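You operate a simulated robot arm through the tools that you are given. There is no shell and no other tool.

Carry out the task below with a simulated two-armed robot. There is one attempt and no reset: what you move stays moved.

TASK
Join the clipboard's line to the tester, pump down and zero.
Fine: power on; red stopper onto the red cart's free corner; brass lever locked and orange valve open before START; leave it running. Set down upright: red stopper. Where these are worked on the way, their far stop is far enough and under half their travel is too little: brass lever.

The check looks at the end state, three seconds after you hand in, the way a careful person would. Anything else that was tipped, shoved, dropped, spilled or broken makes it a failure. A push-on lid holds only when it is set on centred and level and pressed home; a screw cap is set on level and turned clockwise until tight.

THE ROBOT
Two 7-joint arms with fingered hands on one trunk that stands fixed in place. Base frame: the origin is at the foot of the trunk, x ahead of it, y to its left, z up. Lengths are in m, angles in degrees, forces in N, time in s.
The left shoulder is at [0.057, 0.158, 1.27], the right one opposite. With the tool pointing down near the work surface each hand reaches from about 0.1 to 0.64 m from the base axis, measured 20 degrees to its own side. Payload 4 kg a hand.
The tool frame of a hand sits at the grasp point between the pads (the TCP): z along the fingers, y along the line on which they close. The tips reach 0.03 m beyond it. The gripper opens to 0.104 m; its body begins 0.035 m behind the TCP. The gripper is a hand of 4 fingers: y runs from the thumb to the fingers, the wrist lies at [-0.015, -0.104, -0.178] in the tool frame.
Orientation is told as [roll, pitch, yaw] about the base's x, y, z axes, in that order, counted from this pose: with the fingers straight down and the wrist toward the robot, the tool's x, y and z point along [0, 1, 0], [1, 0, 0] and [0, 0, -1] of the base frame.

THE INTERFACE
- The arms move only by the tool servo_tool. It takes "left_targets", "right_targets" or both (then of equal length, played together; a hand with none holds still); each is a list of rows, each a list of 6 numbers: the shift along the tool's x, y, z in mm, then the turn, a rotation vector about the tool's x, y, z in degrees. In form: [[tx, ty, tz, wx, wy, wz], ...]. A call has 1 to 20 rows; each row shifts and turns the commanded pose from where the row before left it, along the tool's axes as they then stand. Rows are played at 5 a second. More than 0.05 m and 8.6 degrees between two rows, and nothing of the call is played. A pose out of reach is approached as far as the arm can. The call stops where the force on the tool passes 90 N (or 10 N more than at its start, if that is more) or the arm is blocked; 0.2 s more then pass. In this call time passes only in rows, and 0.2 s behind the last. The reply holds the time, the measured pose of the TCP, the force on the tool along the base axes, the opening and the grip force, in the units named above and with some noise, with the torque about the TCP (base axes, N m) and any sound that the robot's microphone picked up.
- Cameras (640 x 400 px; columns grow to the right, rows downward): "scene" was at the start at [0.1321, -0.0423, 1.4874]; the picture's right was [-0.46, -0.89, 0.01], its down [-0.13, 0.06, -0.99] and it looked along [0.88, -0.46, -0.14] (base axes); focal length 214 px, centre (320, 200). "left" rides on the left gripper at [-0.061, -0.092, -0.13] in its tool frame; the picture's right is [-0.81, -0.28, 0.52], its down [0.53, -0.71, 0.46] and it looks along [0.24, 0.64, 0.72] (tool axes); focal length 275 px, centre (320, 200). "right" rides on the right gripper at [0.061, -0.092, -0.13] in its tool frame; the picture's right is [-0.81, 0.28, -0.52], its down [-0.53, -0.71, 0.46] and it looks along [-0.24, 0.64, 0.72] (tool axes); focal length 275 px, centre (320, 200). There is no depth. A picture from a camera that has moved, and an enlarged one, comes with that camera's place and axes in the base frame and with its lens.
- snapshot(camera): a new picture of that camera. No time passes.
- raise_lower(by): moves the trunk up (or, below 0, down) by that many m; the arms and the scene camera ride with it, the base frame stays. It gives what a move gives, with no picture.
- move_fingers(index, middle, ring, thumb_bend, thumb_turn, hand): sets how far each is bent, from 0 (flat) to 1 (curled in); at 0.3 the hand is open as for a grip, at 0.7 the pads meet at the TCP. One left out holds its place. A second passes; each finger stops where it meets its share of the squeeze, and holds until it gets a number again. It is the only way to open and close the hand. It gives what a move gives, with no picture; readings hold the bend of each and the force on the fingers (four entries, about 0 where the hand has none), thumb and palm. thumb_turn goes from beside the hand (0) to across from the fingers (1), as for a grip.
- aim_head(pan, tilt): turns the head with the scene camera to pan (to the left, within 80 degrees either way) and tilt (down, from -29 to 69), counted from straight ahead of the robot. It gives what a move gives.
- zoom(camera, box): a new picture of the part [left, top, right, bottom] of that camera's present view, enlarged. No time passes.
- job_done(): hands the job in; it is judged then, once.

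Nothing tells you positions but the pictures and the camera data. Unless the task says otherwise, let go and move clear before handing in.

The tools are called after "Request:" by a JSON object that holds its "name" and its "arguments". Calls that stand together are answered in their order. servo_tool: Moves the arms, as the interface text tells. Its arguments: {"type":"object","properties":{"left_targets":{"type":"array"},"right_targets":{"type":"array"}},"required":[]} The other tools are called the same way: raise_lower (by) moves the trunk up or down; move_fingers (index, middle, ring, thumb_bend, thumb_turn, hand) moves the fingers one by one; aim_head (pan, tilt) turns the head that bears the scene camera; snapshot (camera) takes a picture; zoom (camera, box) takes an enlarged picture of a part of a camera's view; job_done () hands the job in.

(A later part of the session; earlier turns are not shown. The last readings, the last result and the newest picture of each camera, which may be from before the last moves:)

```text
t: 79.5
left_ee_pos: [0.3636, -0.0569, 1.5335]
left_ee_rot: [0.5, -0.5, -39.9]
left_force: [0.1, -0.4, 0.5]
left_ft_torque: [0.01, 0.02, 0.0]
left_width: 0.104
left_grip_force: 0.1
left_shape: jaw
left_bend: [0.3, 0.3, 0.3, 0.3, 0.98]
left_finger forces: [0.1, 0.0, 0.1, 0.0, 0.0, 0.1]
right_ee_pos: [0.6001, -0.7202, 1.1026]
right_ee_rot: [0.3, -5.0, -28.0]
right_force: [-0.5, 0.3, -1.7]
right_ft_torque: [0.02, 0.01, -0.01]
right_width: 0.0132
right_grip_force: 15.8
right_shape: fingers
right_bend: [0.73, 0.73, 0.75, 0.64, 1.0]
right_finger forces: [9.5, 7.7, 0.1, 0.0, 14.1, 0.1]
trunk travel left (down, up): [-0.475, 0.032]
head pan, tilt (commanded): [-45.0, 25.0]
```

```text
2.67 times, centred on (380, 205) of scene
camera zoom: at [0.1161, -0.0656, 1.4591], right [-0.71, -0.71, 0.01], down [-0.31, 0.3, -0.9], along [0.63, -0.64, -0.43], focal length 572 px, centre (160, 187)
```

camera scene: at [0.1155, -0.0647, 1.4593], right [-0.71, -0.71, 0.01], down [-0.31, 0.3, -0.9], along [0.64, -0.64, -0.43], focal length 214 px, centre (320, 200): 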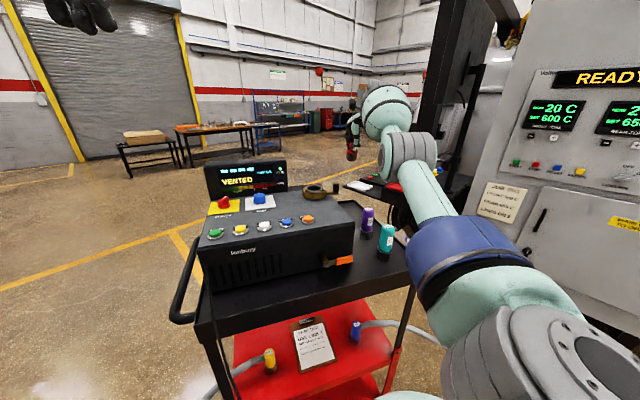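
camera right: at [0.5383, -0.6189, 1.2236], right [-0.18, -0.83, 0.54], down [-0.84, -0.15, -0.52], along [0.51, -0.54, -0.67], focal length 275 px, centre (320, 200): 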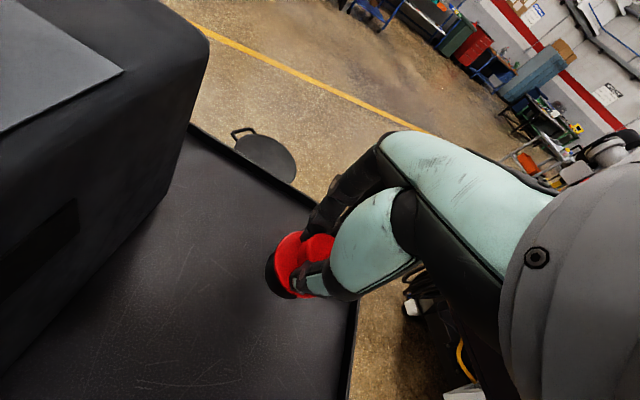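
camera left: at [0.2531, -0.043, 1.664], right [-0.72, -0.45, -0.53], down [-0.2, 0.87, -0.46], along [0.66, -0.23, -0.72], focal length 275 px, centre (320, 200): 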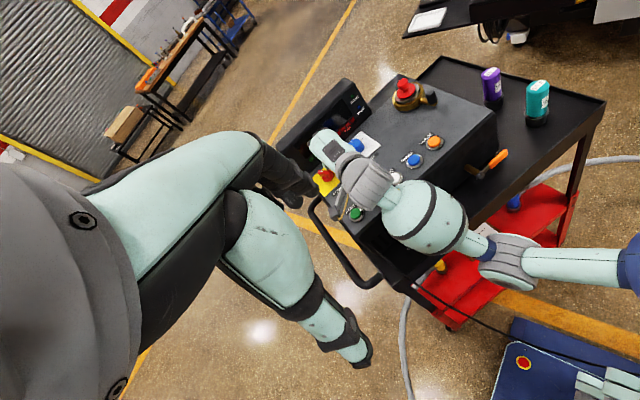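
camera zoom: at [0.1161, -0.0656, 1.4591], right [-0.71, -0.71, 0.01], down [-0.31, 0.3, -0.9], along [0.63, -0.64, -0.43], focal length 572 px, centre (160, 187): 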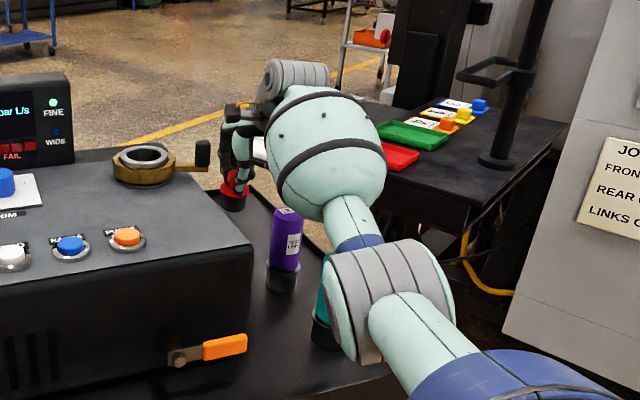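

The forearm passes above the two bottles, so I want more clearance there. I will raise the trunk to its top first, then lower the hand in small steps while watching the gap.

Request:
{"name": "raise_lower", "arguments": {"by": 0.03}}

Request:
{"name": "servo_tool", "arguments": {"right_targets": [[0, -2.6, 29.9, 0, 0, 0], [0, -2.6, 29.9, 0, 0, 0]]}}

Request:
{"name": "zoom", "arguments": {"camera": "left", "box": [400, 30, 640, 190]}}

Request:
{"name": "zoom", "arguments": {"camera": "scene", "box": [300, 150, 460, 300]}}

Request:
{"name": "snapshot", "arguments": {"camera": "right"}}

```text
t: 80.3
left_ee_pos: [0.3624, -0.0561, 1.5639]
left_ee_rot: [0.5, -0.6, -39.9]
left_force: [-0.1, -0.6, -0.3]
left_ft_torque: [0.02, -0.01, -0.03]
left_width: 0.1038
left_grip_force: 0.0
left_shape: jaw
left_bend: [0.3, 0.3, 0.3, 0.3, 0.98]
left_finger forces: [0.0, 0.1, 0.0, 0.1, 0.0, 0.0]
right_ee_pos: [0.6001, -0.7199, 1.1323]
right_ee_rot: [0.3, -5.0, -28.0]
right_force: [0.4, 0.2, -2.0]
right_ft_torque: [0.03, -0.02, 0.0]
right_width: 0.0133
right_grip_force: 15.5
right_shape: fingers
right_bend: [0.73, 0.73, 0.75, 0.64, 1.0]
right_finger forces: [9.5, 7.8, 0.0, 0.0, 14.2, 0.0]
trunk travel left (down, up): [-0.505, 0.002]
head pan, tilt (commanded): [-45.0, 25.0]
```

```text
t: 80.9
left_ee_pos: [0.3631, -0.056, 1.5624]
left_ee_rot: [0.5, -0.5, -40.0]
left_force: [1.1, 0.4, 0.5]
left_ft_torque: [0.0, 0.03, 0.03]
left_width: 0.1038
left_grip_force: 0.0
left_shape: jaw
left_bend: [0.3, 0.3, 0.3, 0.3, 0.98]
left_finger forces: [0.1, 0.0, 0.2, 0.0, 0.0, 0.0]
right_ee_pos: [0.5988, -0.7233, 1.0717]
right_ee_rot: [0.3, -5.0, -28.0]
right_force: [0.3, -0.6, -0.7]
right_ft_torque: [0.01, -0.01, 0.01]
right_width: 0.013
right_grip_force: 15.5
right_shape: fingers
right_bend: [0.73, 0.73, 0.75, 0.64, 1.0]
right_finger forces: [9.5, 7.6, 0.0, 0.0, 14.0, 0.1]
trunk travel left (down, up): [-0.505, 0.002]
head pan, tilt (commanded): [-45.0, 25.0]
```

```text
2.50 times, centred on (520, 110) of left
camera zoom: at [0.2531, -0.0446, 1.6929], right [-0.72, -0.44, -0.53], down [-0.2, 0.87, -0.46], along [0.66, -0.23, -0.72], focal length 688 px, centre (-180, 425)
```

zoom: 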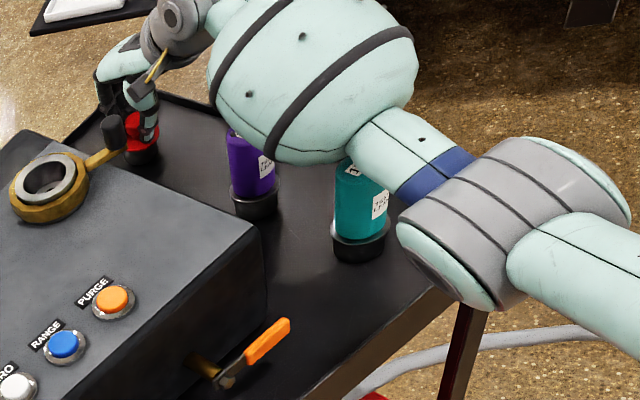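

```text
2.67 times, centred on (380, 225) of scene
camera zoom: at [0.1161, -0.0655, 1.4881], right [-0.71, -0.71, 0.01], down [-0.31, 0.3, -0.9], along [0.64, -0.64, -0.43], focal length 572 px, centre (160, 133)
```

zoom: 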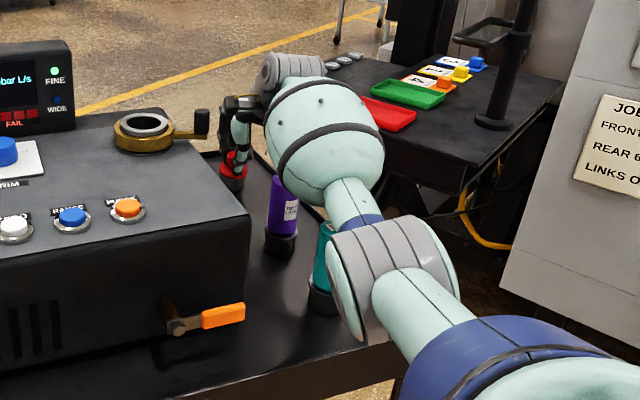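

```text
taken
camera right: at [0.5372, -0.6209, 1.1927], right [-0.18, -0.83, 0.54], down [-0.84, -0.15, -0.52], along [0.51, -0.54, -0.67], focal length 275 px, centre (320, 200)
```

right: 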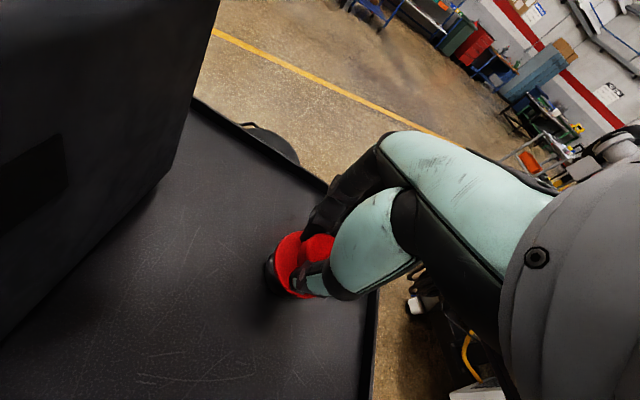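

The forearm clears the teal and purple bottles by about 4 cm, and only some 2 cm remain to the tray floor. I will lower gently until I feel contact.

Request:
{"name": "servo_tool", "arguments": {"right_targets": [[0, -0.7, 8, 0, 0, 0], [0, -0.3, 3, 0, 0, 0], [0, -0.3, 3, 0, 0, 0]]}}

Request:
{"name": "zoom", "arguments": {"camera": "right", "box": [220, 200, 380, 340]}}

```text
t: 81.7
left_ee_pos: [0.3584, -0.0502, 1.5655]
left_ee_rot: [0.5, -0.8, -39.9]
left_force: [0.9, 0.0, 0.5]
left_ft_torque: [-0.04, 0.02, -0.02]
left_width: 0.1041
left_grip_force: 0.2
left_shape: jaw
left_bend: [0.3, 0.3, 0.3, 0.3, 0.98]
left_finger forces: [0.0, 0.1, 0.0, 0.0, 0.1, 0.0]
right_ee_pos: [0.5969, -0.7191, 1.0683]
right_ee_rot: [0.2, -6.1, -28.1]
right_force: [1.8, -5.6, 33.3]
right_ft_torque: [-0.22, 0.07, -0.03]
right_width: 0.0124
right_grip_force: 29.5
right_shape: fingers
right_bend: [0.74, 0.74, 0.75, 0.67, 1.0]
right_finger forces: [18.6, 14.5, 0.0, 0.1, 26.4, 0.1]
trunk travel left (down, up): [-0.505, 0.002]
head pan, tilt (commanded): [-45.0, 25.0]
```

```text
2.86 times, centred on (300, 270) of right
camera zoom: at [0.5337, -0.6157, 1.1875], right [-0.19, -0.82, 0.54], down [-0.83, -0.16, -0.53], along [0.52, -0.55, -0.65], focal length 786 px, centre (377, 0)
```

zoom: 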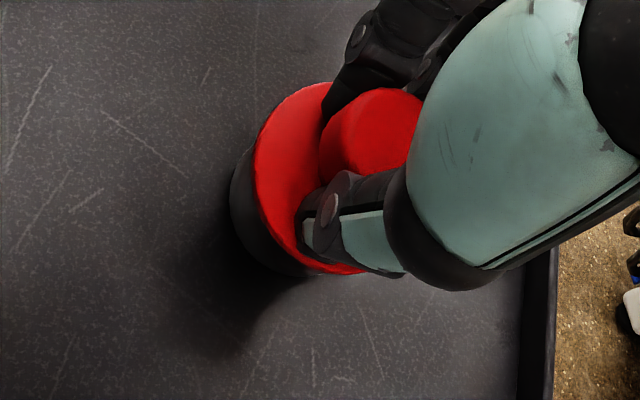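

The stopper stands on the tray, pressed at 33 N. I will ease up until the force is gone, then open the fingers.

Request:
{"name": "servo_tool", "arguments": {"right_targets": [[0, 0.5, -5, 0, 0, 0], [0, 0.5, -5, 0, 0, 0]]}}

Request:
{"name": "zoom", "arguments": {"camera": "right", "box": [220, 200, 380, 340]}}

```text
t: 82.3
left_ee_pos: [0.3616, -0.0534, 1.564]
left_ee_rot: [0.3, -0.7, -39.9]
left_force: [0.0, -0.3, -0.4]
left_ft_torque: [-0.01, 0.01, 0.01]
left_width: 0.1038
left_grip_force: 0.1
left_shape: jaw
left_bend: [0.3, 0.3, 0.3, 0.3, 0.98]
left_finger forces: [0.0, 0.0, 0.1, 0.0, 0.0, 0.0]
right_ee_pos: [0.599, -0.7192, 1.0688]
right_ee_rot: [0.2, -4.9, -27.9]
right_force: [0.7, -3.5, 16.6]
right_ft_torque: [-0.13, 0.16, -0.02]
right_width: 0.0127
right_grip_force: 22.6
right_shape: fingers
right_bend: [0.74, 0.74, 0.75, 0.67, 1.0]
right_finger forces: [11.3, 12.2, 0.1, 0.1, 21.6, 0.0]
trunk travel left (down, up): [-0.505, 0.002]
head pan, tilt (commanded): [-45.0, 25.0]
```

```text
2.86 times, centred on (300, 270) of right
camera zoom: at [0.5374, -0.6166, 1.1896], right [-0.18, -0.83, 0.54], down [-0.84, -0.15, -0.52], along [0.51, -0.54, -0.67], focal length 786 px, centre (377, 0)
```

zoom: 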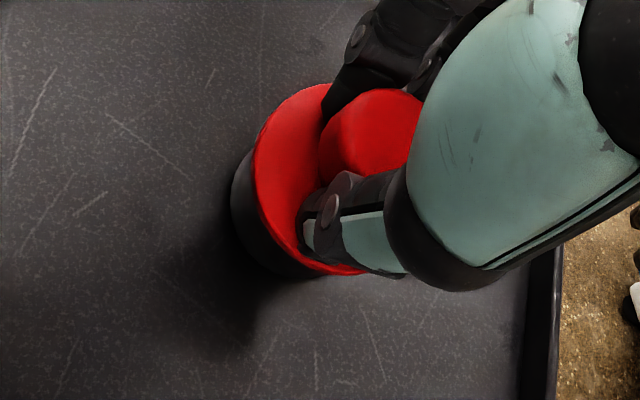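

There is still 17 N of downward push, so I will ease up a little more and then release gradually.

Request:
{"name": "servo_tool", "arguments": {"right_targets": [[0, 0.3, -3, 0, 0, 0]]}}

Request:
{"name": "move_fingers", "arguments": {"hand": "right", "index": 0.65, "middle": 0.65, "ring": 0.65, "thumb_bend": 0.58}}

Request:
{"name": "zoom", "arguments": {"camera": "right", "box": [220, 200, 380, 340]}}

```text
t: 82.7
left_ee_pos: [0.363, -0.0549, 1.5639]
left_ee_rot: [0.5, -0.5, -39.9]
left_force: [0.4, 0.5, 0.6]
left_ft_torque: [0.01, 0.0, -0.01]
left_width: 0.1041
left_grip_force: 0.0
left_shape: jaw
left_bend: [0.3, 0.3, 0.3, 0.3, 0.98]
left_finger forces: [0.0, 0.0, 0.0, 0.0, 0.0, 0.0]
right_ee_pos: [0.5999, -0.7189, 1.0681]
right_ee_rot: [0.2, -4.5, -27.8]
right_force: [-0.1, -1.5, 4.3]
right_ft_torque: [-0.05, 0.06, -0.03]
right_width: 0.0129
right_grip_force: 17.6
right_shape: fingers
right_bend: [0.74, 0.73, 0.75, 0.66, 1.0]
right_finger forces: [9.8, 10.1, 0.0, 0.0, 15.2, 0.0]
trunk travel left (down, up): [-0.505, 0.002]
head pan, tilt (commanded): [-45.0, 25.0]
```

```text
t: 83.7
left_ee_pos: [0.3631, -0.0564, 1.5637]
left_ee_rot: [0.5, -0.5, -39.9]
left_force: [0.6, -0.6, 0.0]
left_ft_torque: [0.0, 0.0, 0.0]
left_width: 0.104
left_grip_force: 0.1
left_shape: jaw
left_bend: [0.3, 0.3, 0.3, 0.3, 0.98]
left_finger forces: [0.0, 0.1, 0.0, 0.0, 0.1, 0.0]
right_ee_pos: [0.6012, -0.7207, 1.0708]
right_ee_rot: [0.4, -4.8, -28.0]
right_force: [0.2, -0.5, 0.0]
right_ft_torque: [0.02, -0.01, 0.0]
right_width: 0.0235
right_grip_force: 0.2
right_shape: fingers
right_bend: [0.65, 0.65, 0.65, 0.57, 1.0]
right_finger forces: [0.3, 0.0, 0.0, 0.0, 0.0, 0.0]
trunk travel left (down, up): [-0.505, 0.002]
head pan, tilt (commanded): [-45.0, 25.0]
```

```text
2.86 times, centred on (300, 270) of right
camera zoom: at [0.5387, -0.6183, 1.1922], right [-0.18, -0.83, 0.54], down [-0.84, -0.15, -0.52], along [0.51, -0.54, -0.67], focal length 786 px, centre (377, 0)
```

zoom: 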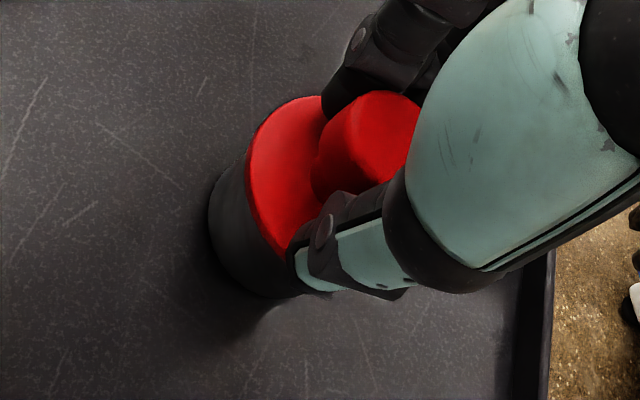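

The stopper is released. I will open wider and rise straight up.

Request:
{"name": "move_fingers", "arguments": {"hand": "right", "index": 0.35, "middle": 0.35, "ring": 0.35, "thumb_bend": 0.35}}

Request:
{"name": "servo_tool", "arguments": {"right_targets": [[0, 0.9, -10, 0, 0, 0], [0, 2.6, -29.9, 0, 0, 0], [0, 2.6, -29.9, 0, 0, 0], [0, 2.6, -29.9, 0, 0, 0], [0, 2.6, -29.9, 0, 0, 0]]}}

Request:
{"name": "snapshot", "arguments": {"camera": "right"}}

Request:
{"name": "zoom", "arguments": {"camera": "left", "box": [400, 30, 560, 150]}}

```text
t: 84.7
left_ee_pos: [0.3624, -0.0549, 1.5645]
left_ee_rot: [0.5, -0.6, -39.9]
left_force: [0.4, 0.3, 0.6]
left_ft_torque: [-0.01, -0.02, 0.03]
left_width: 0.1036
left_grip_force: 0.0
left_shape: jaw
left_bend: [0.3, 0.3, 0.3, 0.3, 0.98]
left_finger forces: [0.0, 0.0, 0.0, 0.0, 0.0, 0.1]
right_ee_pos: [0.6011, -0.719, 1.0704]
right_ee_rot: [0.2, -4.9, -28.0]
right_force: [0.0, -0.7, 0.4]
right_ft_torque: [-0.01, 0.02, -0.01]
right_width: 0.0901
right_grip_force: 0.1
right_shape: fingers
right_bend: [0.35, 0.35, 0.35, 0.35, 0.98]
right_finger forces: [0.0, 0.0, 0.0, 0.0, 0.0, 0.0]
trunk travel left (down, up): [-0.505, 0.002]
head pan, tilt (commanded): [-45.0, 25.0]
```

```text
t: 85.9
left_ee_pos: [0.3622, -0.0547, 1.563]
left_ee_rot: [0.4, -0.5, -39.9]
left_force: [0.1, 0.3, -0.5]
left_ft_torque: [-0.04, -0.02, -0.01]
left_width: 0.1039
left_grip_force: 0.1
left_shape: jaw
left_bend: [0.3, 0.3, 0.3, 0.3, 0.98]
left_finger forces: [0.0, 0.0, 0.0, 0.0, 0.0, 0.0]
right_ee_pos: [0.5979, -0.7205, 1.2036]
right_ee_rot: [0.2, -5.0, -28.0]
right_force: [-0.1, 0.2, 0.0]
right_ft_torque: [0.0, -0.03, -0.01]
right_width: 0.0905
right_grip_force: 0.3
right_shape: fingers
right_bend: [0.35, 0.35, 0.35, 0.35, 0.98]
right_finger forces: [0.1, 0.1, 0.0, 0.0, 0.0, 0.0]
trunk travel left (down, up): [-0.505, 0.002]
head pan, tilt (commanded): [-45.0, 25.0]
```

```text
taken
camera right: at [0.5358, -0.6189, 1.3251], right [-0.18, -0.82, 0.54], down [-0.84, -0.15, -0.52], along [0.51, -0.54, -0.67], focal length 275 px, centre (320, 200)
```

right: 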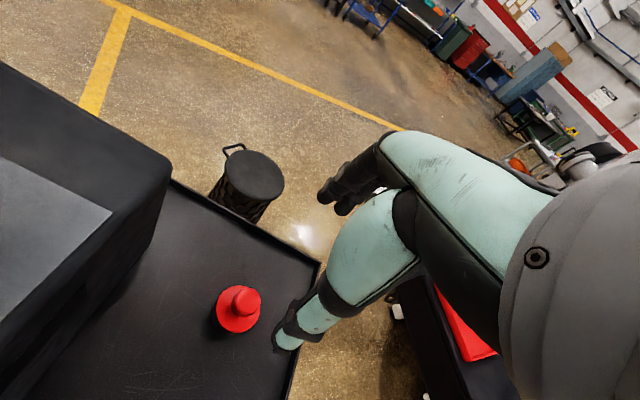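

```text
3.33 times, centred on (480, 90) of left
camera zoom: at [0.2524, -0.0428, 1.6932], right [-0.72, -0.45, -0.53], down [-0.2, 0.87, -0.46], along [0.66, -0.23, -0.72], focal length 918 px, centre (-213, 567)
```

zoom: 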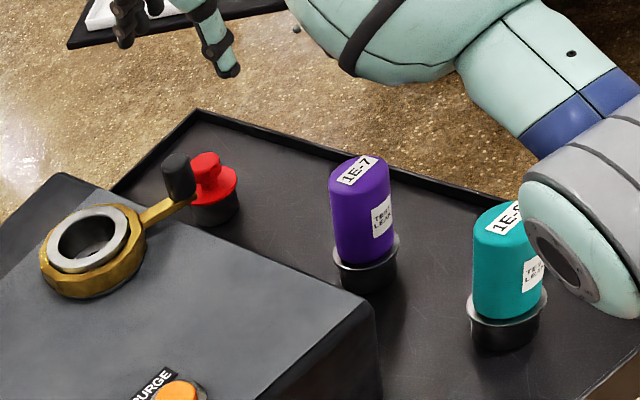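

The red stopper stands upright in the free back corner. Now I turn to the yellow LINE 2 end on the lower shelf, and first check its hose route and the black cable.

Request:
{"name": "aim_head", "arguments": {"pan": -22, "tilt": 52}}

Request:
{"name": "snapshot", "arguments": {"camera": "scene"}}

Request:
{"name": "zoom", "arguments": {"camera": "scene", "box": [220, 170, 380, 290]}}

Request:
{"name": "zoom", "arguments": {"camera": "scene", "box": [240, 200, 320, 260]}}

```text
t: 86.8
left_ee_pos: [0.361, -0.0552, 1.5635]
left_ee_rot: [0.5, -0.5, -39.9]
left_force: [-0.3, -0.3, 0.4]
left_ft_torque: [0.03, 0.02, -0.01]
left_width: 0.1041
left_grip_force: 0.1
left_shape: jaw
left_bend: [0.3, 0.3, 0.3, 0.3, 0.98]
left_finger forces: [0.1, 0.0, 0.0, 0.1, 0.1, 0.0]
right_ee_pos: [0.5982, -0.7214, 1.2032]
right_ee_rot: [0.2, -5.0, -28.0]
right_force: [0.1, -0.1, 0.2]
right_ft_torque: [0.0, -0.01, -0.01]
right_width: 0.0904
right_grip_force: 0.0
right_shape: fingers
right_bend: [0.35, 0.35, 0.35, 0.35, 0.98]
right_finger forces: [0.0, 0.1, 0.0, 0.0, 0.0, 0.0]
trunk travel left (down, up): [-0.505, 0.002]
head pan, tilt (commanded): [-22.0, 52.0]
```

```text
taken
camera scene: at [0.1199, -0.0278, 1.4481], right [-0.38, -0.93, 0.01], down [-0.74, 0.3, -0.61], along [0.56, -0.23, -0.8], focal length 214 px, centre (320, 200)
```

scene: 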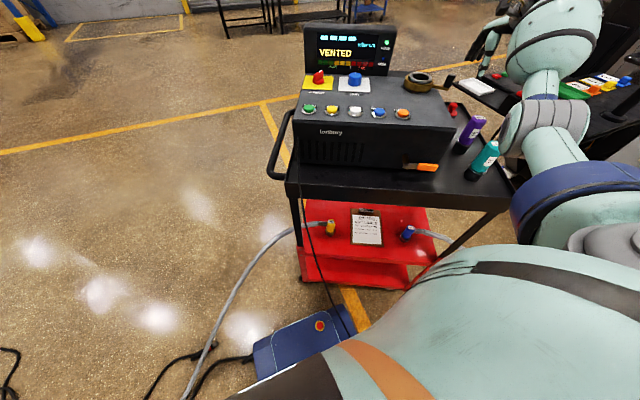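

```text
3.33 times, centred on (300, 230) of scene
camera zoom: at [0.1199, -0.0278, 1.4481], right [-0.38, -0.93, 0.01], down [-0.74, 0.3, -0.61], along [0.56, -0.23, -0.8], focal length 715 px, centre (387, 100)
```

zoom: 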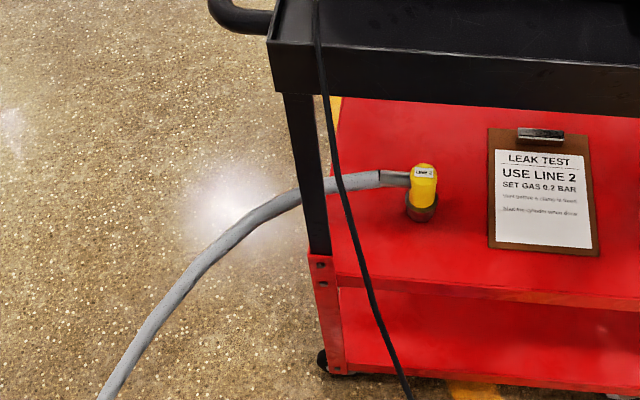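

```text
6.67 times, centred on (280, 230) of scene
camera zoom: at [0.1199, -0.0278, 1.4481], right [-0.38, -0.93, 0.01], down [-0.74, 0.3, -0.61], along [0.56, -0.23, -0.8], focal length 1430 px, centre (587, 0)
```

zoom: 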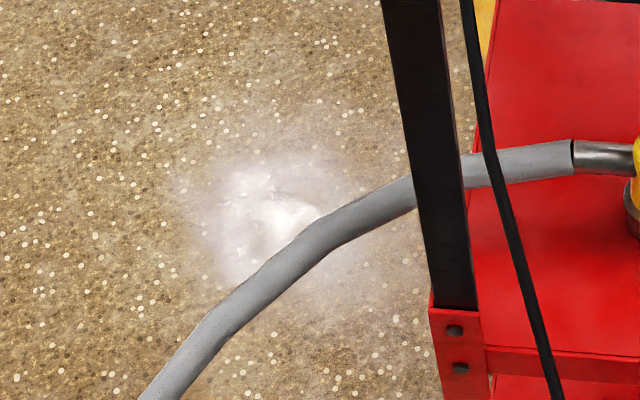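

The hose runs behind the cart's front left leg and a black cable hangs in front of the shelf's left side, so I will come in from the right of them. First I lift the right hand and pull it back in front of the cart.

Request:
{"name": "servo_tool", "arguments": {"right_targets": [[0, 3.5, -39.8, 0, 0, 0], [0, 3.5, -39.8, 0, 0, 0], [0, 3.5, -39.8, 0, 0, 0], [13.7, -46.6, -4.1, 0, 0, 0], [13.7, -46.6, -4.1, 0, 0, 0], [13.7, -46.6, -4.1, 0, 0, 0], [13.7, -46.6, -4.1, 0, 0, 0], [13.7, -46.6, -4.1, 0, 0, 0], [13.7, -46.6, -4.1, 0, 0, 0], [13.7, -46.6, -4.1, 0, 0, 0], [13.7, -46.6, -4.1, 0, 0, 0], [13.7, -46.6, -4.1, 0, 0, 0], [13.7, -46.6, -4.1, 0, 0, 0]]}}

Request:
{"name": "snapshot", "arguments": {"camera": "scene"}}

Request:
{"name": "zoom", "arguments": {"camera": "left", "box": [320, 20, 640, 220]}}

```text
t: 89.6
left_ee_pos: [0.3634, -0.0556, 1.5635]
left_ee_rot: [0.3, -0.6, -40.0]
left_force: [0.6, 0.7, 0.7]
left_ft_torque: [0.06, 0.03, 0.03]
left_width: 0.104
left_grip_force: 0.0
left_shape: jaw
left_bend: [0.3, 0.3, 0.3, 0.3, 0.98]
left_finger forces: [0.0, 0.1, 0.0, 0.1, 0.1, 0.0]
right_ee_pos: [0.2686, -0.3942, 1.3441]
right_ee_rot: [2.3, -7.8, -28.1]
right_force: [-0.4, 0.4, 1.1]
right_ft_torque: [0.0, 0.0, -0.01]
right_width: 0.0905
right_grip_force: 0.0
right_shape: fingers
right_bend: [0.35, 0.35, 0.35, 0.35, 0.98]
right_finger forces: [0.1, 0.1, 0.1, 0.1, 0.0, 0.0]
right hand out of reach, approached as far as the arm can: row 13
trunk travel left (down, up): [-0.505, 0.002]
head pan, tilt (commanded): [-22.0, 52.0]
```

```text
taken
camera scene: at [0.1204, -0.0278, 1.4479], right [-0.37, -0.93, 0.01], down [-0.74, 0.3, -0.61], along [0.56, -0.23, -0.8], focal length 214 px, centre (320, 200)
```

scene: 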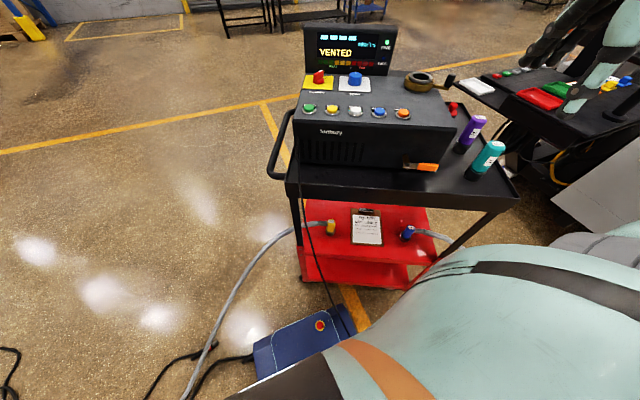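

```text
2.00 times, centred on (480, 120) of left
camera zoom: at [0.2543, -0.0438, 1.6928], right [-0.72, -0.45, -0.53], down [-0.2, 0.87, -0.46], along [0.66, -0.23, -0.72], focal length 551 px, centre (0, 360)
```

zoom: 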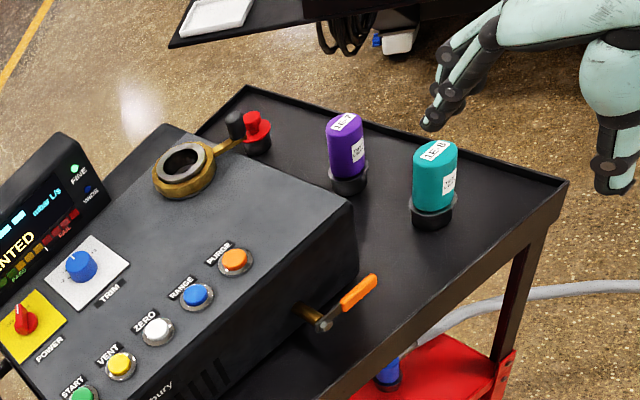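

The right hand is back in front of the cart with about 4 cm to the tray's edge. I will lower the trunk in stages, watching the gap.

Request:
{"name": "raise_lower", "arguments": {"by": -0.2}}

Request:
{"name": "aim_head", "arguments": {"pan": -35, "tilt": 30}}

Request:
{"name": "snapshot", "arguments": {"camera": "scene"}}

Request:
{"name": "snapshot", "arguments": {"camera": "right"}}

Request:
{"name": "snapshot", "arguments": {"camera": "left"}}

```text
t: 91.8
left_ee_pos: [0.3628, -0.0552, 1.3639]
left_ee_rot: [0.5, -0.6, -39.8]
left_force: [0.3, -0.4, 0.1]
left_ft_torque: [0.01, 0.04, -0.01]
left_width: 0.104
left_grip_force: 0.1
left_shape: jaw
left_bend: [0.3, 0.3, 0.3, 0.3, 0.98]
left_finger forces: [0.0, 0.0, 0.1, 0.0, 0.0, 0.0]
right_ee_pos: [0.2699, -0.3968, 1.133]
right_ee_rot: [0.3, -4.8, -28.1]
right_force: [0.2, -0.5, 0.3]
right_ft_torque: [-0.01, 0.04, -0.01]
right_width: 0.0906
right_grip_force: 0.0
right_shape: fingers
right_bend: [0.35, 0.35, 0.35, 0.35, 0.98]
right_finger forces: [0.0, 0.1, 0.0, 0.0, 0.1, 0.0]
trunk travel left (down, up): [-0.305, 0.202]
head pan, tilt (commanded): [-22.0, 52.0]
```

```text
t: 92.6
left_ee_pos: [0.3626, -0.0556, 1.3626]
left_ee_rot: [0.3, -0.5, -39.8]
left_force: [0.3, 1.0, 0.3]
left_ft_torque: [0.0, 0.03, 0.04]
left_width: 0.1041
left_grip_force: 0.1
left_shape: jaw
left_bend: [0.3, 0.3, 0.3, 0.3, 0.98]
left_finger forces: [0.0, 0.0, 0.0, 0.1, 0.1, 0.0]
right_ee_pos: [0.268, -0.3955, 1.1328]
right_ee_rot: [0.3, -5.0, -28.1]
right_force: [-0.5, 0.0, -0.3]
right_ft_torque: [0.0, -0.03, 0.01]
right_width: 0.0907
right_grip_force: 0.0
right_shape: fingers
right_bend: [0.35, 0.35, 0.35, 0.35, 0.98]
right_finger forces: [0.0, 0.0, 0.1, 0.1, 0.0, 0.0]
trunk travel left (down, up): [-0.305, 0.202]
head pan, tilt (commanded): [-35.0, 30.0]
```

```text
taken
camera scene: at [0.1216, -0.0514, 1.2802], right [-0.57, -0.82, 0.01], down [-0.42, 0.29, -0.86], along [0.7, -0.5, -0.51], focal length 214 px, centre (320, 200)
```

scene: 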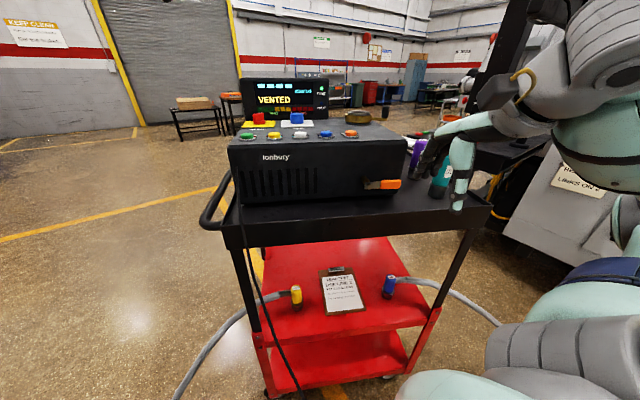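

```text
taken
camera right: at [0.208, -0.2947, 1.2542], right [-0.18, -0.83, 0.53], down [-0.84, -0.15, -0.52], along [0.51, -0.54, -0.67], focal length 275 px, centre (320, 200)
```

right: 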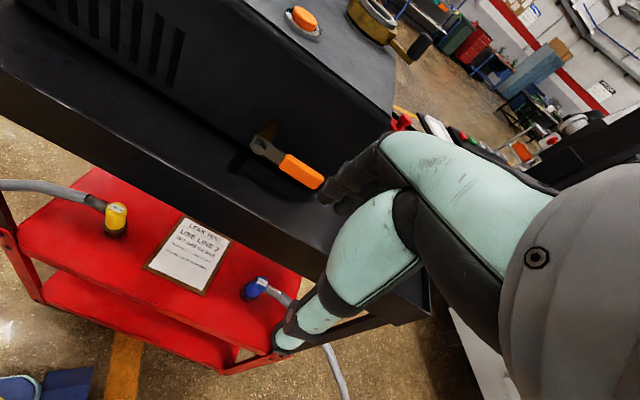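

```text
taken
camera left: at [0.2526, -0.0437, 1.4932], right [-0.72, -0.45, -0.53], down [-0.2, 0.87, -0.46], along [0.66, -0.23, -0.72], focal length 275 px, centre (320, 200)
```

left: 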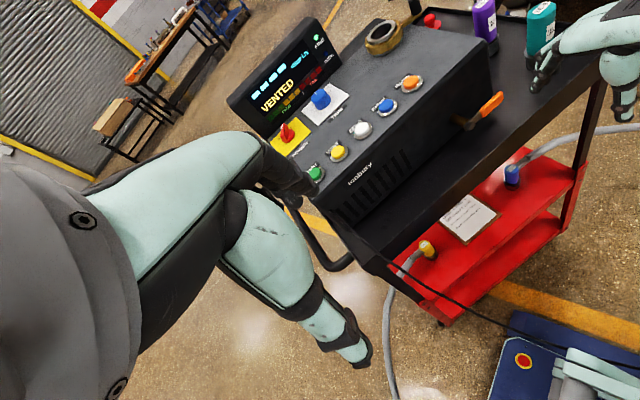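

All is clear: the fingers are several centimetres in front of the tray edge and the valve handle. I will lower the trunk the rest of the way.

Request:
{"name": "raise_lower", "arguments": {"by": -0.29}}

Request:
{"name": "aim_head", "arguments": {"pan": -28, "tilt": 25}}

Request:
{"name": "snapshot", "arguments": {"camera": "scene"}}

Request:
{"name": "snapshot", "arguments": {"camera": "right"}}

```text
t: 95.6
left_ee_pos: [0.3618, -0.0565, 1.0742]
left_ee_rot: [0.5, -0.6, -39.8]
left_force: [0.4, -0.8, -0.5]
left_ft_torque: [-0.01, 0.0, 0.0]
left_width: 0.1034
left_grip_force: 0.1
left_shape: jaw
left_bend: [0.3, 0.3, 0.3, 0.3, 0.98]
left_finger forces: [0.1, 0.1, 0.0, 0.0, 0.0, 0.1]
right_ee_pos: [0.2686, -0.3964, 0.8436]
right_ee_rot: [0.4, -4.9, -28.1]
right_force: [0.3, 0.0, -0.5]
right_ft_torque: [-0.01, 0.02, 0.02]
right_width: 0.0904
right_grip_force: 0.1
right_shape: fingers
right_bend: [0.35, 0.35, 0.35, 0.35, 0.98]
right_finger forces: [0.0, 0.0, 0.0, 0.1, 0.0, 0.1]
trunk travel left (down, up): [-0.015, 0.492]
head pan, tilt (commanded): [-35.0, 30.0]
```

```text
t: 96.2
left_ee_pos: [0.3613, -0.0546, 1.0737]
left_ee_rot: [0.5, -0.6, -40.0]
left_force: [1.0, -0.5, -0.1]
left_ft_torque: [-0.03, -0.02, -0.01]
left_width: 0.1038
left_grip_force: 0.0
left_shape: jaw
left_bend: [0.3, 0.3, 0.3, 0.3, 0.98]
left_finger forces: [0.0, 0.1, 0.1, 0.0, 0.0, 0.1]
right_ee_pos: [0.2685, -0.3947, 0.8423]
right_ee_rot: [0.2, -4.9, -28.1]
right_force: [-1.3, 0.8, 0.0]
right_ft_torque: [0.01, 0.0, -0.02]
right_width: 0.0906
right_grip_force: 0.0
right_shape: fingers
right_bend: [0.35, 0.35, 0.35, 0.35, 0.98]
right_finger forces: [0.1, 0.0, 0.0, 0.0, 0.0, 0.1]
trunk travel left (down, up): [-0.015, 0.492]
head pan, tilt (commanded): [-28.0, 25.0]
```

```text
taken
camera scene: at [0.125, -0.0427, 0.9986], right [-0.47, -0.88, 0.01], down [-0.39, 0.2, -0.9], along [0.79, -0.43, -0.43], focal length 214 px, centre (320, 200)
```

scene: 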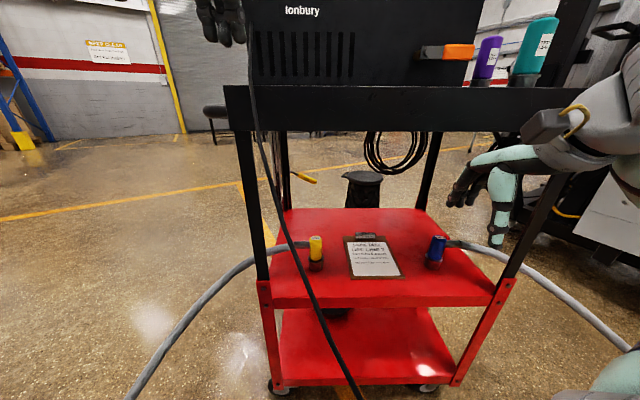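

```text
taken
camera right: at [0.2075, -0.2946, 0.9649], right [-0.18, -0.83, 0.53], down [-0.84, -0.15, -0.52], along [0.51, -0.54, -0.67], focal length 275 px, centre (320, 200)
```

right: 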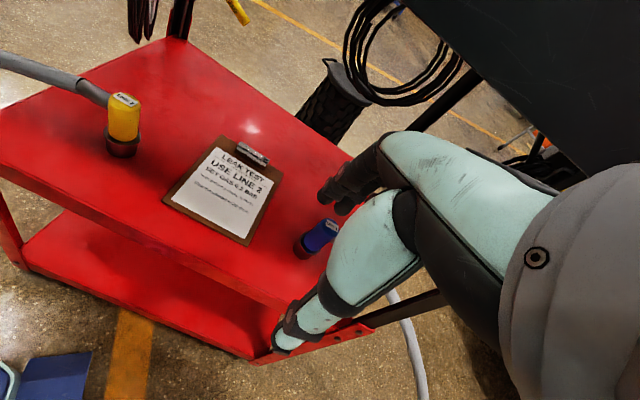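

The shelf is in plain view: the yellow connector stands at about [0.549, -0.257] with its base at z 0.55, and the tray's underside is near 0.945. I will turn the hand slightly, bring it down in front of the shelf to the right of the cable, and check.

Request:
{"name": "servo_tool", "arguments": {"right_targets": [[0, 0, 0, 0, 0, -6], [0, 0, 0, 0, 0, -6], [0, 0, 0, 0, 0, -6], [29.5, 2.6, 28.7, 0, 0, 0], [29.5, 2.6, 28.7, 0, 0, 0], [29.5, 2.6, 28.7, 0, 0, 0], [29.5, 2.6, 28.7, 0, 0, 0], [29.5, 2.6, 28.7, 0, 0, 0]]}}

Request:
{"name": "move_fingers", "arguments": {"hand": "right", "index": 0.3, "middle": 0.3, "ring": 0.3, "thumb_bend": 0.3}}

Request:
{"name": "snapshot", "arguments": {"camera": "scene"}}

Request:
{"name": "snapshot", "arguments": {"camera": "right"}}

```text
t: 98.0
left_ee_pos: [0.3617, -0.0554, 1.0736]
left_ee_rot: [0.4, -0.5, -39.9]
left_force: [0.7, 0.6, -0.4]
left_ft_torque: [-0.03, 0.0, 0.03]
left_width: 0.1041
left_grip_force: 0.0
left_shape: jaw
left_bend: [0.3, 0.3, 0.3, 0.3, 0.98]
left_finger forces: [0.1, 0.0, 0.1, 0.0, 0.0, 0.1]
right_ee_pos: [0.387, -0.2999, 0.7585]
right_ee_rot: [-1.2, -4.6, -10.0]
right_force: [-0.2, -0.2, 0.9]
right_ft_torque: [0.01, 0.0, 0.01]
right_width: 0.0905
right_grip_force: 0.0
right_shape: fingers
right_bend: [0.35, 0.35, 0.35, 0.35, 0.98]
right_finger forces: [0.1, 0.1, 0.0, 0.0, 0.0, 0.0]
right hand out of reach, approached as far as the arm can: row 4, 5, 6, 7, 8
trunk travel left (down, up): [-0.015, 0.492]
head pan, tilt (commanded): [-28.0, 25.0]
```

```text
t: 99.0
left_ee_pos: [0.3606, -0.0551, 1.074]
left_ee_rot: [0.4, -0.5, -39.8]
left_force: [0.5, 0.9, 0.1]
left_ft_torque: [0.0, 0.01, -0.01]
left_width: 0.1039
left_grip_force: 0.0
left_shape: jaw
left_bend: [0.3, 0.3, 0.3, 0.3, 0.98]
left_finger forces: [0.0, 0.0, 0.0, 0.0, 0.0, 0.0]
right_ee_pos: [0.3871, -0.3007, 0.7611]
right_ee_rot: [-1.2, -4.6, -10.1]
right_force: [-0.2, -0.6, -0.9]
right_ft_torque: [-0.02, -0.01, 0.03]
right_width: 0.1028
right_grip_force: 0.0
right_shape: fingers
right_bend: [0.3, 0.3, 0.3, 0.3, 0.98]
right_finger forces: [0.0, 0.1, 0.1, 0.1, 0.0, 0.0]
trunk travel left (down, up): [-0.015, 0.492]
head pan, tilt (commanded): [-28.0, 25.0]
```

```text
taken
camera scene: at [0.1251, -0.0427, 0.9987], right [-0.47, -0.88, 0.01], down [-0.39, 0.2, -0.9], along [0.79, -0.43, -0.43], focal length 214 px, centre (320, 200)
```

scene: 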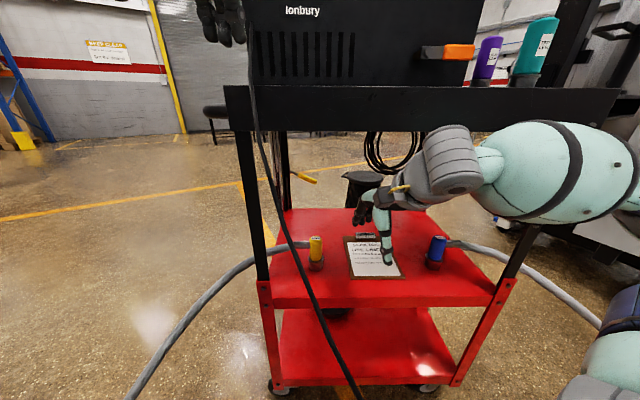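

```text
taken
camera right: at [0.2977, -0.2193, 0.8816], right [0.09, -0.83, 0.55], down [-0.76, -0.42, -0.5], along [0.64, -0.38, -0.67], focal length 275 px, centre (320, 200)
```

right: 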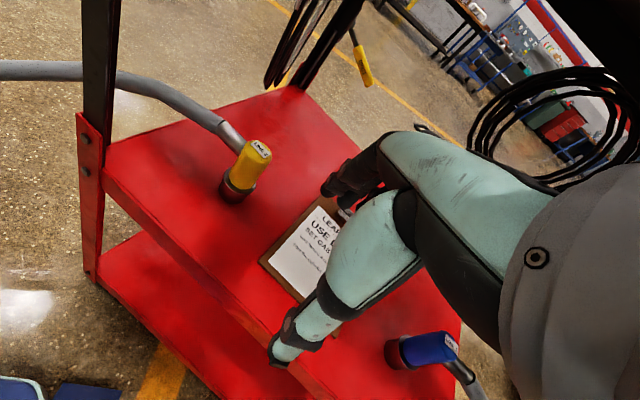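

The arm could not fold quite that close, so the hand stopped a bit higher and further in, but it is well placed right of the connector. I will move it inward under the tray and see where it lands.

Request:
{"name": "servo_tool", "arguments": {"right_targets": [[-13.5, 41.7, 2.6, 0, 0, 0], [-13.5, 41.7, 2.6, 0, 0, 0], [-13.5, 41.7, 2.6, 0, 0, 0], [-13.5, 41.7, 2.6, 0, 0, 0]]}}

Request:
{"name": "snapshot", "arguments": {"camera": "scene"}}

Request:
{"name": "snapshot", "arguments": {"camera": "right"}}

```text
t: 100.0
left_ee_pos: [0.3727, -0.0599, 1.0689]
left_ee_rot: [0.2, 0.1, -39.9]
left_force: [-0.2, -1.3, -0.8]
left_ft_torque: [0.1, -0.01, 0.07]
left_width: 0.1038
left_grip_force: 0.0
left_shape: jaw
left_bend: [0.3, 0.3, 0.3, 0.3, 0.98]
left_finger forces: [0.0, 0.1, 0.1, 0.1, 0.0, 0.0]
right_ee_pos: [0.5502, -0.3855, 0.7568]
right_ee_rot: [-1.1, -3.9, -10.2]
right_force: [-1.4, -1.8, -0.4]
right_ft_torque: [0.06, -0.08, 0.03]
right_width: 0.103
right_grip_force: 0.0
right_shape: fingers
right_bend: [0.3, 0.3, 0.3, 0.3, 0.98]
right_finger forces: [0.1, 0.0, 0.0, 0.0, 0.0, 0.1]
trunk travel left (down, up): [-0.015, 0.492]
head pan, tilt (commanded): [-28.0, 25.0]
```

```text
taken
camera scene: at [0.1152, -0.0464, 0.9999], right [-0.47, -0.88, 0.0], down [-0.38, 0.2, -0.9], along [0.8, -0.42, -0.43], focal length 214 px, centre (320, 200)
```

scene: 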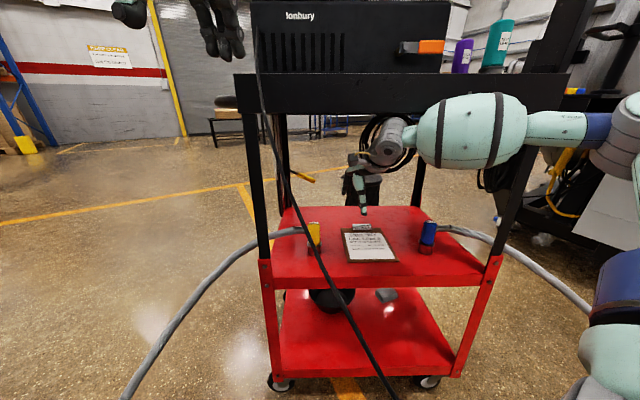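

```text
taken
camera right: at [0.4622, -0.3058, 0.8784], right [0.09, -0.83, 0.55], down [-0.77, -0.41, -0.49], along [0.64, -0.38, -0.67], focal length 275 px, centre (320, 200)
```

right: 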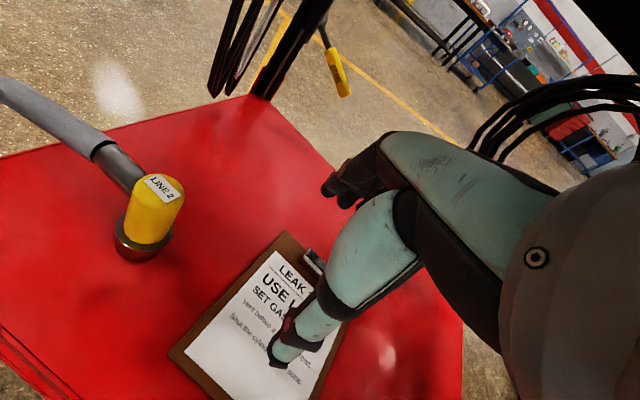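

The hand is inside, above the clipboard and right of the yellow connector. The picture seems shifted, so I will let things settle and check that the cart has not moved.

Request:
{"name": "aim_head", "arguments": {"pan": -28, "tilt": 25.5}}

Request:
{"name": "snapshot", "arguments": {"camera": "scene"}}

Request:
{"name": "snapshot", "arguments": {"camera": "left"}}

```text
t: 100.7
left_ee_pos: [0.3628, -0.0565, 1.0742]
left_ee_rot: [0.4, -0.6, -39.8]
left_force: [-1.1, 0.0, 0.2]
left_ft_torque: [0.01, -0.03, -0.01]
left_width: 0.1039
left_grip_force: 0.0
left_shape: jaw
left_bend: [0.3, 0.3, 0.3, 0.3, 0.98]
left_finger forces: [0.0, 0.0, 0.0, 0.0, 0.0, 0.1]
right_ee_pos: [0.5437, -0.381, 0.7633]
right_ee_rot: [-1.4, -4.6, -9.9]
right_force: [-0.1, -0.1, 0.7]
right_ft_torque: [-0.02, 0.02, 0.02]
right_width: 0.1031
right_grip_force: 0.1
right_shape: fingers
right_bend: [0.3, 0.3, 0.3, 0.3, 0.98]
right_finger forces: [0.1, 0.1, 0.1, 0.1, 0.1, 0.0]
trunk travel left (down, up): [-0.015, 0.492]
head pan, tilt (commanded): [-28.0, 25.5]
```

```text
taken
camera scene: at [0.126, -0.043, 0.9978], right [-0.47, -0.88, 0.01], down [-0.39, 0.2, -0.9], along [0.79, -0.42, -0.44], focal length 214 px, centre (320, 200)
```

scene: 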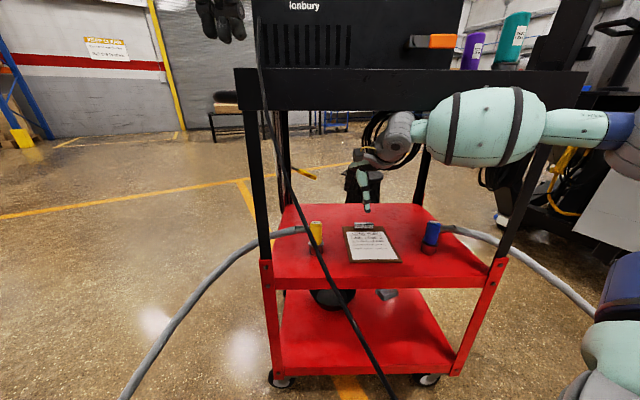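

```text
taken
camera left: at [0.2536, -0.0441, 1.2034], right [-0.73, -0.44, -0.53], down [-0.2, 0.87, -0.46], along [0.66, -0.23, -0.72], focal length 275 px, centre (320, 200)
```

left: 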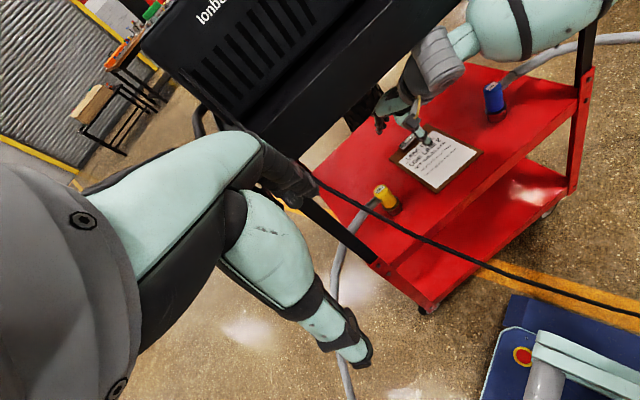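

The cart has been pushed back about 5 cm along its depth: my wrist came in too high and nudged the tray's front panel. I will remember to pull it back; for now I lower the hand well under the tray before going on.

Request:
{"name": "servo_tool", "arguments": {"right_targets": [[0, -1.7, 21, 0, 0, 0], [0, -1.7, 21, 0, 0, 0], [0, -1.7, 21, 0, 0, 0]]}}

Request:
{"name": "snapshot", "arguments": {"camera": "scene"}}

Request:
{"name": "snapshot", "arguments": {"camera": "right"}}

```text
t: 101.5
left_ee_pos: [0.3632, -0.0586, 1.072]
left_ee_rot: [0.3, -0.2, -39.9]
left_force: [1.0, -1.1, -0.2]
left_ft_torque: [0.07, 0.06, -0.02]
left_width: 0.1039
left_grip_force: 0.2
left_shape: jaw
left_bend: [0.3, 0.3, 0.3, 0.3, 0.98]
left_finger forces: [0.0, 0.0, 0.1, 0.0, 0.0, 0.0]
right_ee_pos: [0.5412, -0.3822, 0.6933]
right_ee_rot: [-1.0, -4.3, -10.0]
right_force: [1.2, 1.4, -0.7]
right_ft_torque: [0.05, 0.03, 0.01]
right_width: 0.1032
right_grip_force: 0.0
right_shape: fingers
right_bend: [0.3, 0.3, 0.3, 0.3, 0.98]
right_finger forces: [0.0, 0.0, 0.0, 0.0, 0.0, 0.0]
trunk travel left (down, up): [-0.015, 0.492]
head pan, tilt (commanded): [-28.0, 25.5]
```

```text
taken
camera scene: at [0.104, -0.0448, 0.9996], right [-0.47, -0.88, -0.01], down [-0.37, 0.2, -0.91], along [0.8, -0.42, -0.43], focal length 214 px, centre (320, 200)
```

scene: 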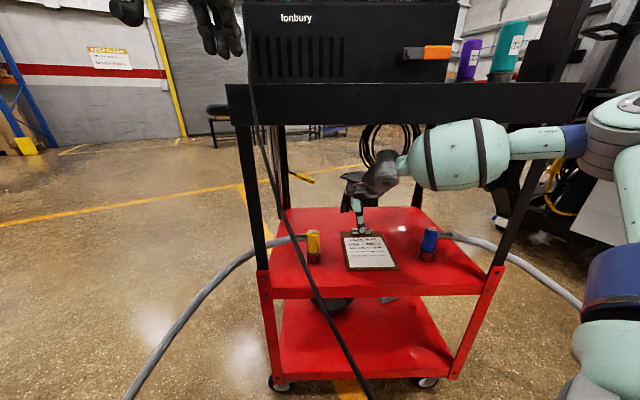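

```text
taken
camera right: at [0.453, -0.3044, 0.8153], right [0.09, -0.83, 0.55], down [-0.76, -0.41, -0.5], along [0.64, -0.37, -0.67], focal length 275 px, centre (320, 200)
```

right: 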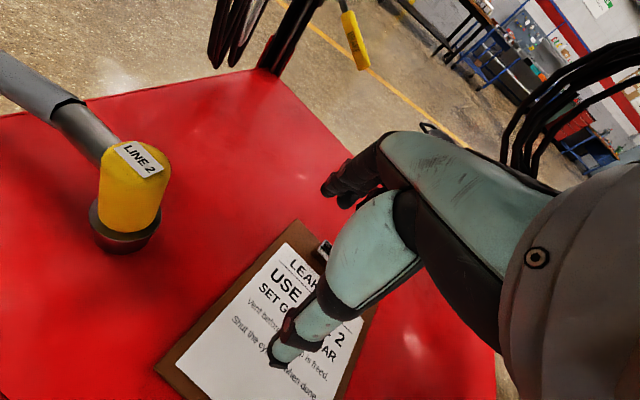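

The yellow connector seems nearer again. I will let everything settle and re-measure before moving further.

Request:
{"name": "aim_head", "arguments": {"pan": -28, "tilt": 25}}

Request:
{"name": "snapshot", "arguments": {"camera": "scene"}}

Request:
{"name": "snapshot", "arguments": {"camera": "right"}}

```text
t: 102.1
left_ee_pos: [0.3619, -0.0544, 1.0745]
left_ee_rot: [0.4, -0.6, -40.0]
left_force: [0.1, 0.0, -0.1]
left_ft_torque: [-0.01, -0.02, 0.02]
left_width: 0.1042
left_grip_force: 0.1
left_shape: jaw
left_bend: [0.3, 0.3, 0.3, 0.3, 0.98]
left_finger forces: [0.0, 0.0, 0.0, 0.0, 0.0, 0.0]
right_ee_pos: [0.5419, -0.3811, 0.6958]
right_ee_rot: [-1.2, -4.3, -9.7]
right_force: [0.7, -0.3, 0.1]
right_ft_torque: [0.01, -0.04, 0.0]
right_width: 0.1031
right_grip_force: 0.1
right_shape: fingers
right_bend: [0.3, 0.3, 0.3, 0.3, 0.98]
right_finger forces: [0.1, 0.1, 0.0, 0.1, 0.0, 0.1]
trunk travel left (down, up): [-0.015, 0.492]
head pan, tilt (commanded): [-28.0, 25.0]
```

```text
taken
camera scene: at [0.1244, -0.0422, 0.9983], right [-0.47, -0.88, 0.01], down [-0.38, 0.2, -0.9], along [0.8, -0.42, -0.43], focal length 214 px, centre (320, 200)
```

scene: 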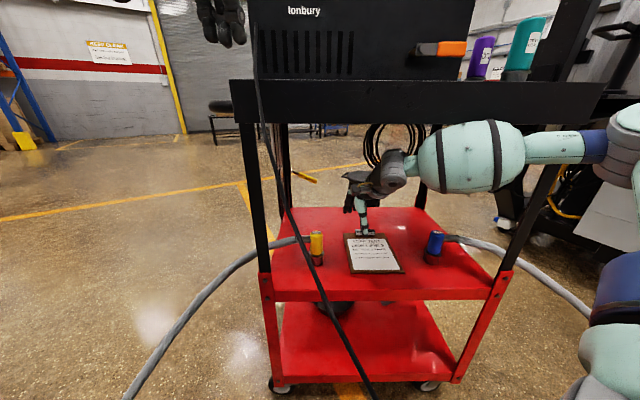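

```text
taken
camera right: at [0.4538, -0.3009, 0.8169], right [0.09, -0.83, 0.55], down [-0.76, -0.42, -0.49], along [0.64, -0.38, -0.67], focal length 275 px, centre (320, 200)
```

right: 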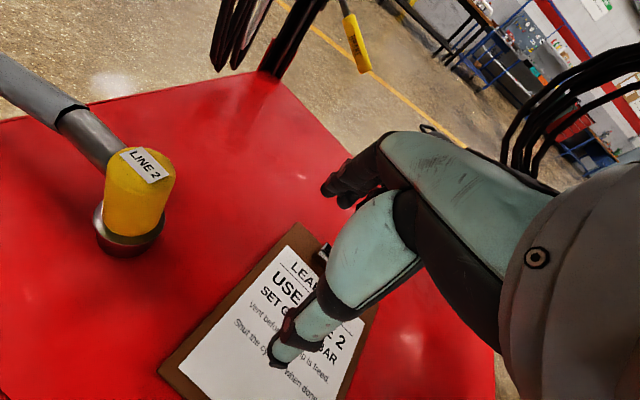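

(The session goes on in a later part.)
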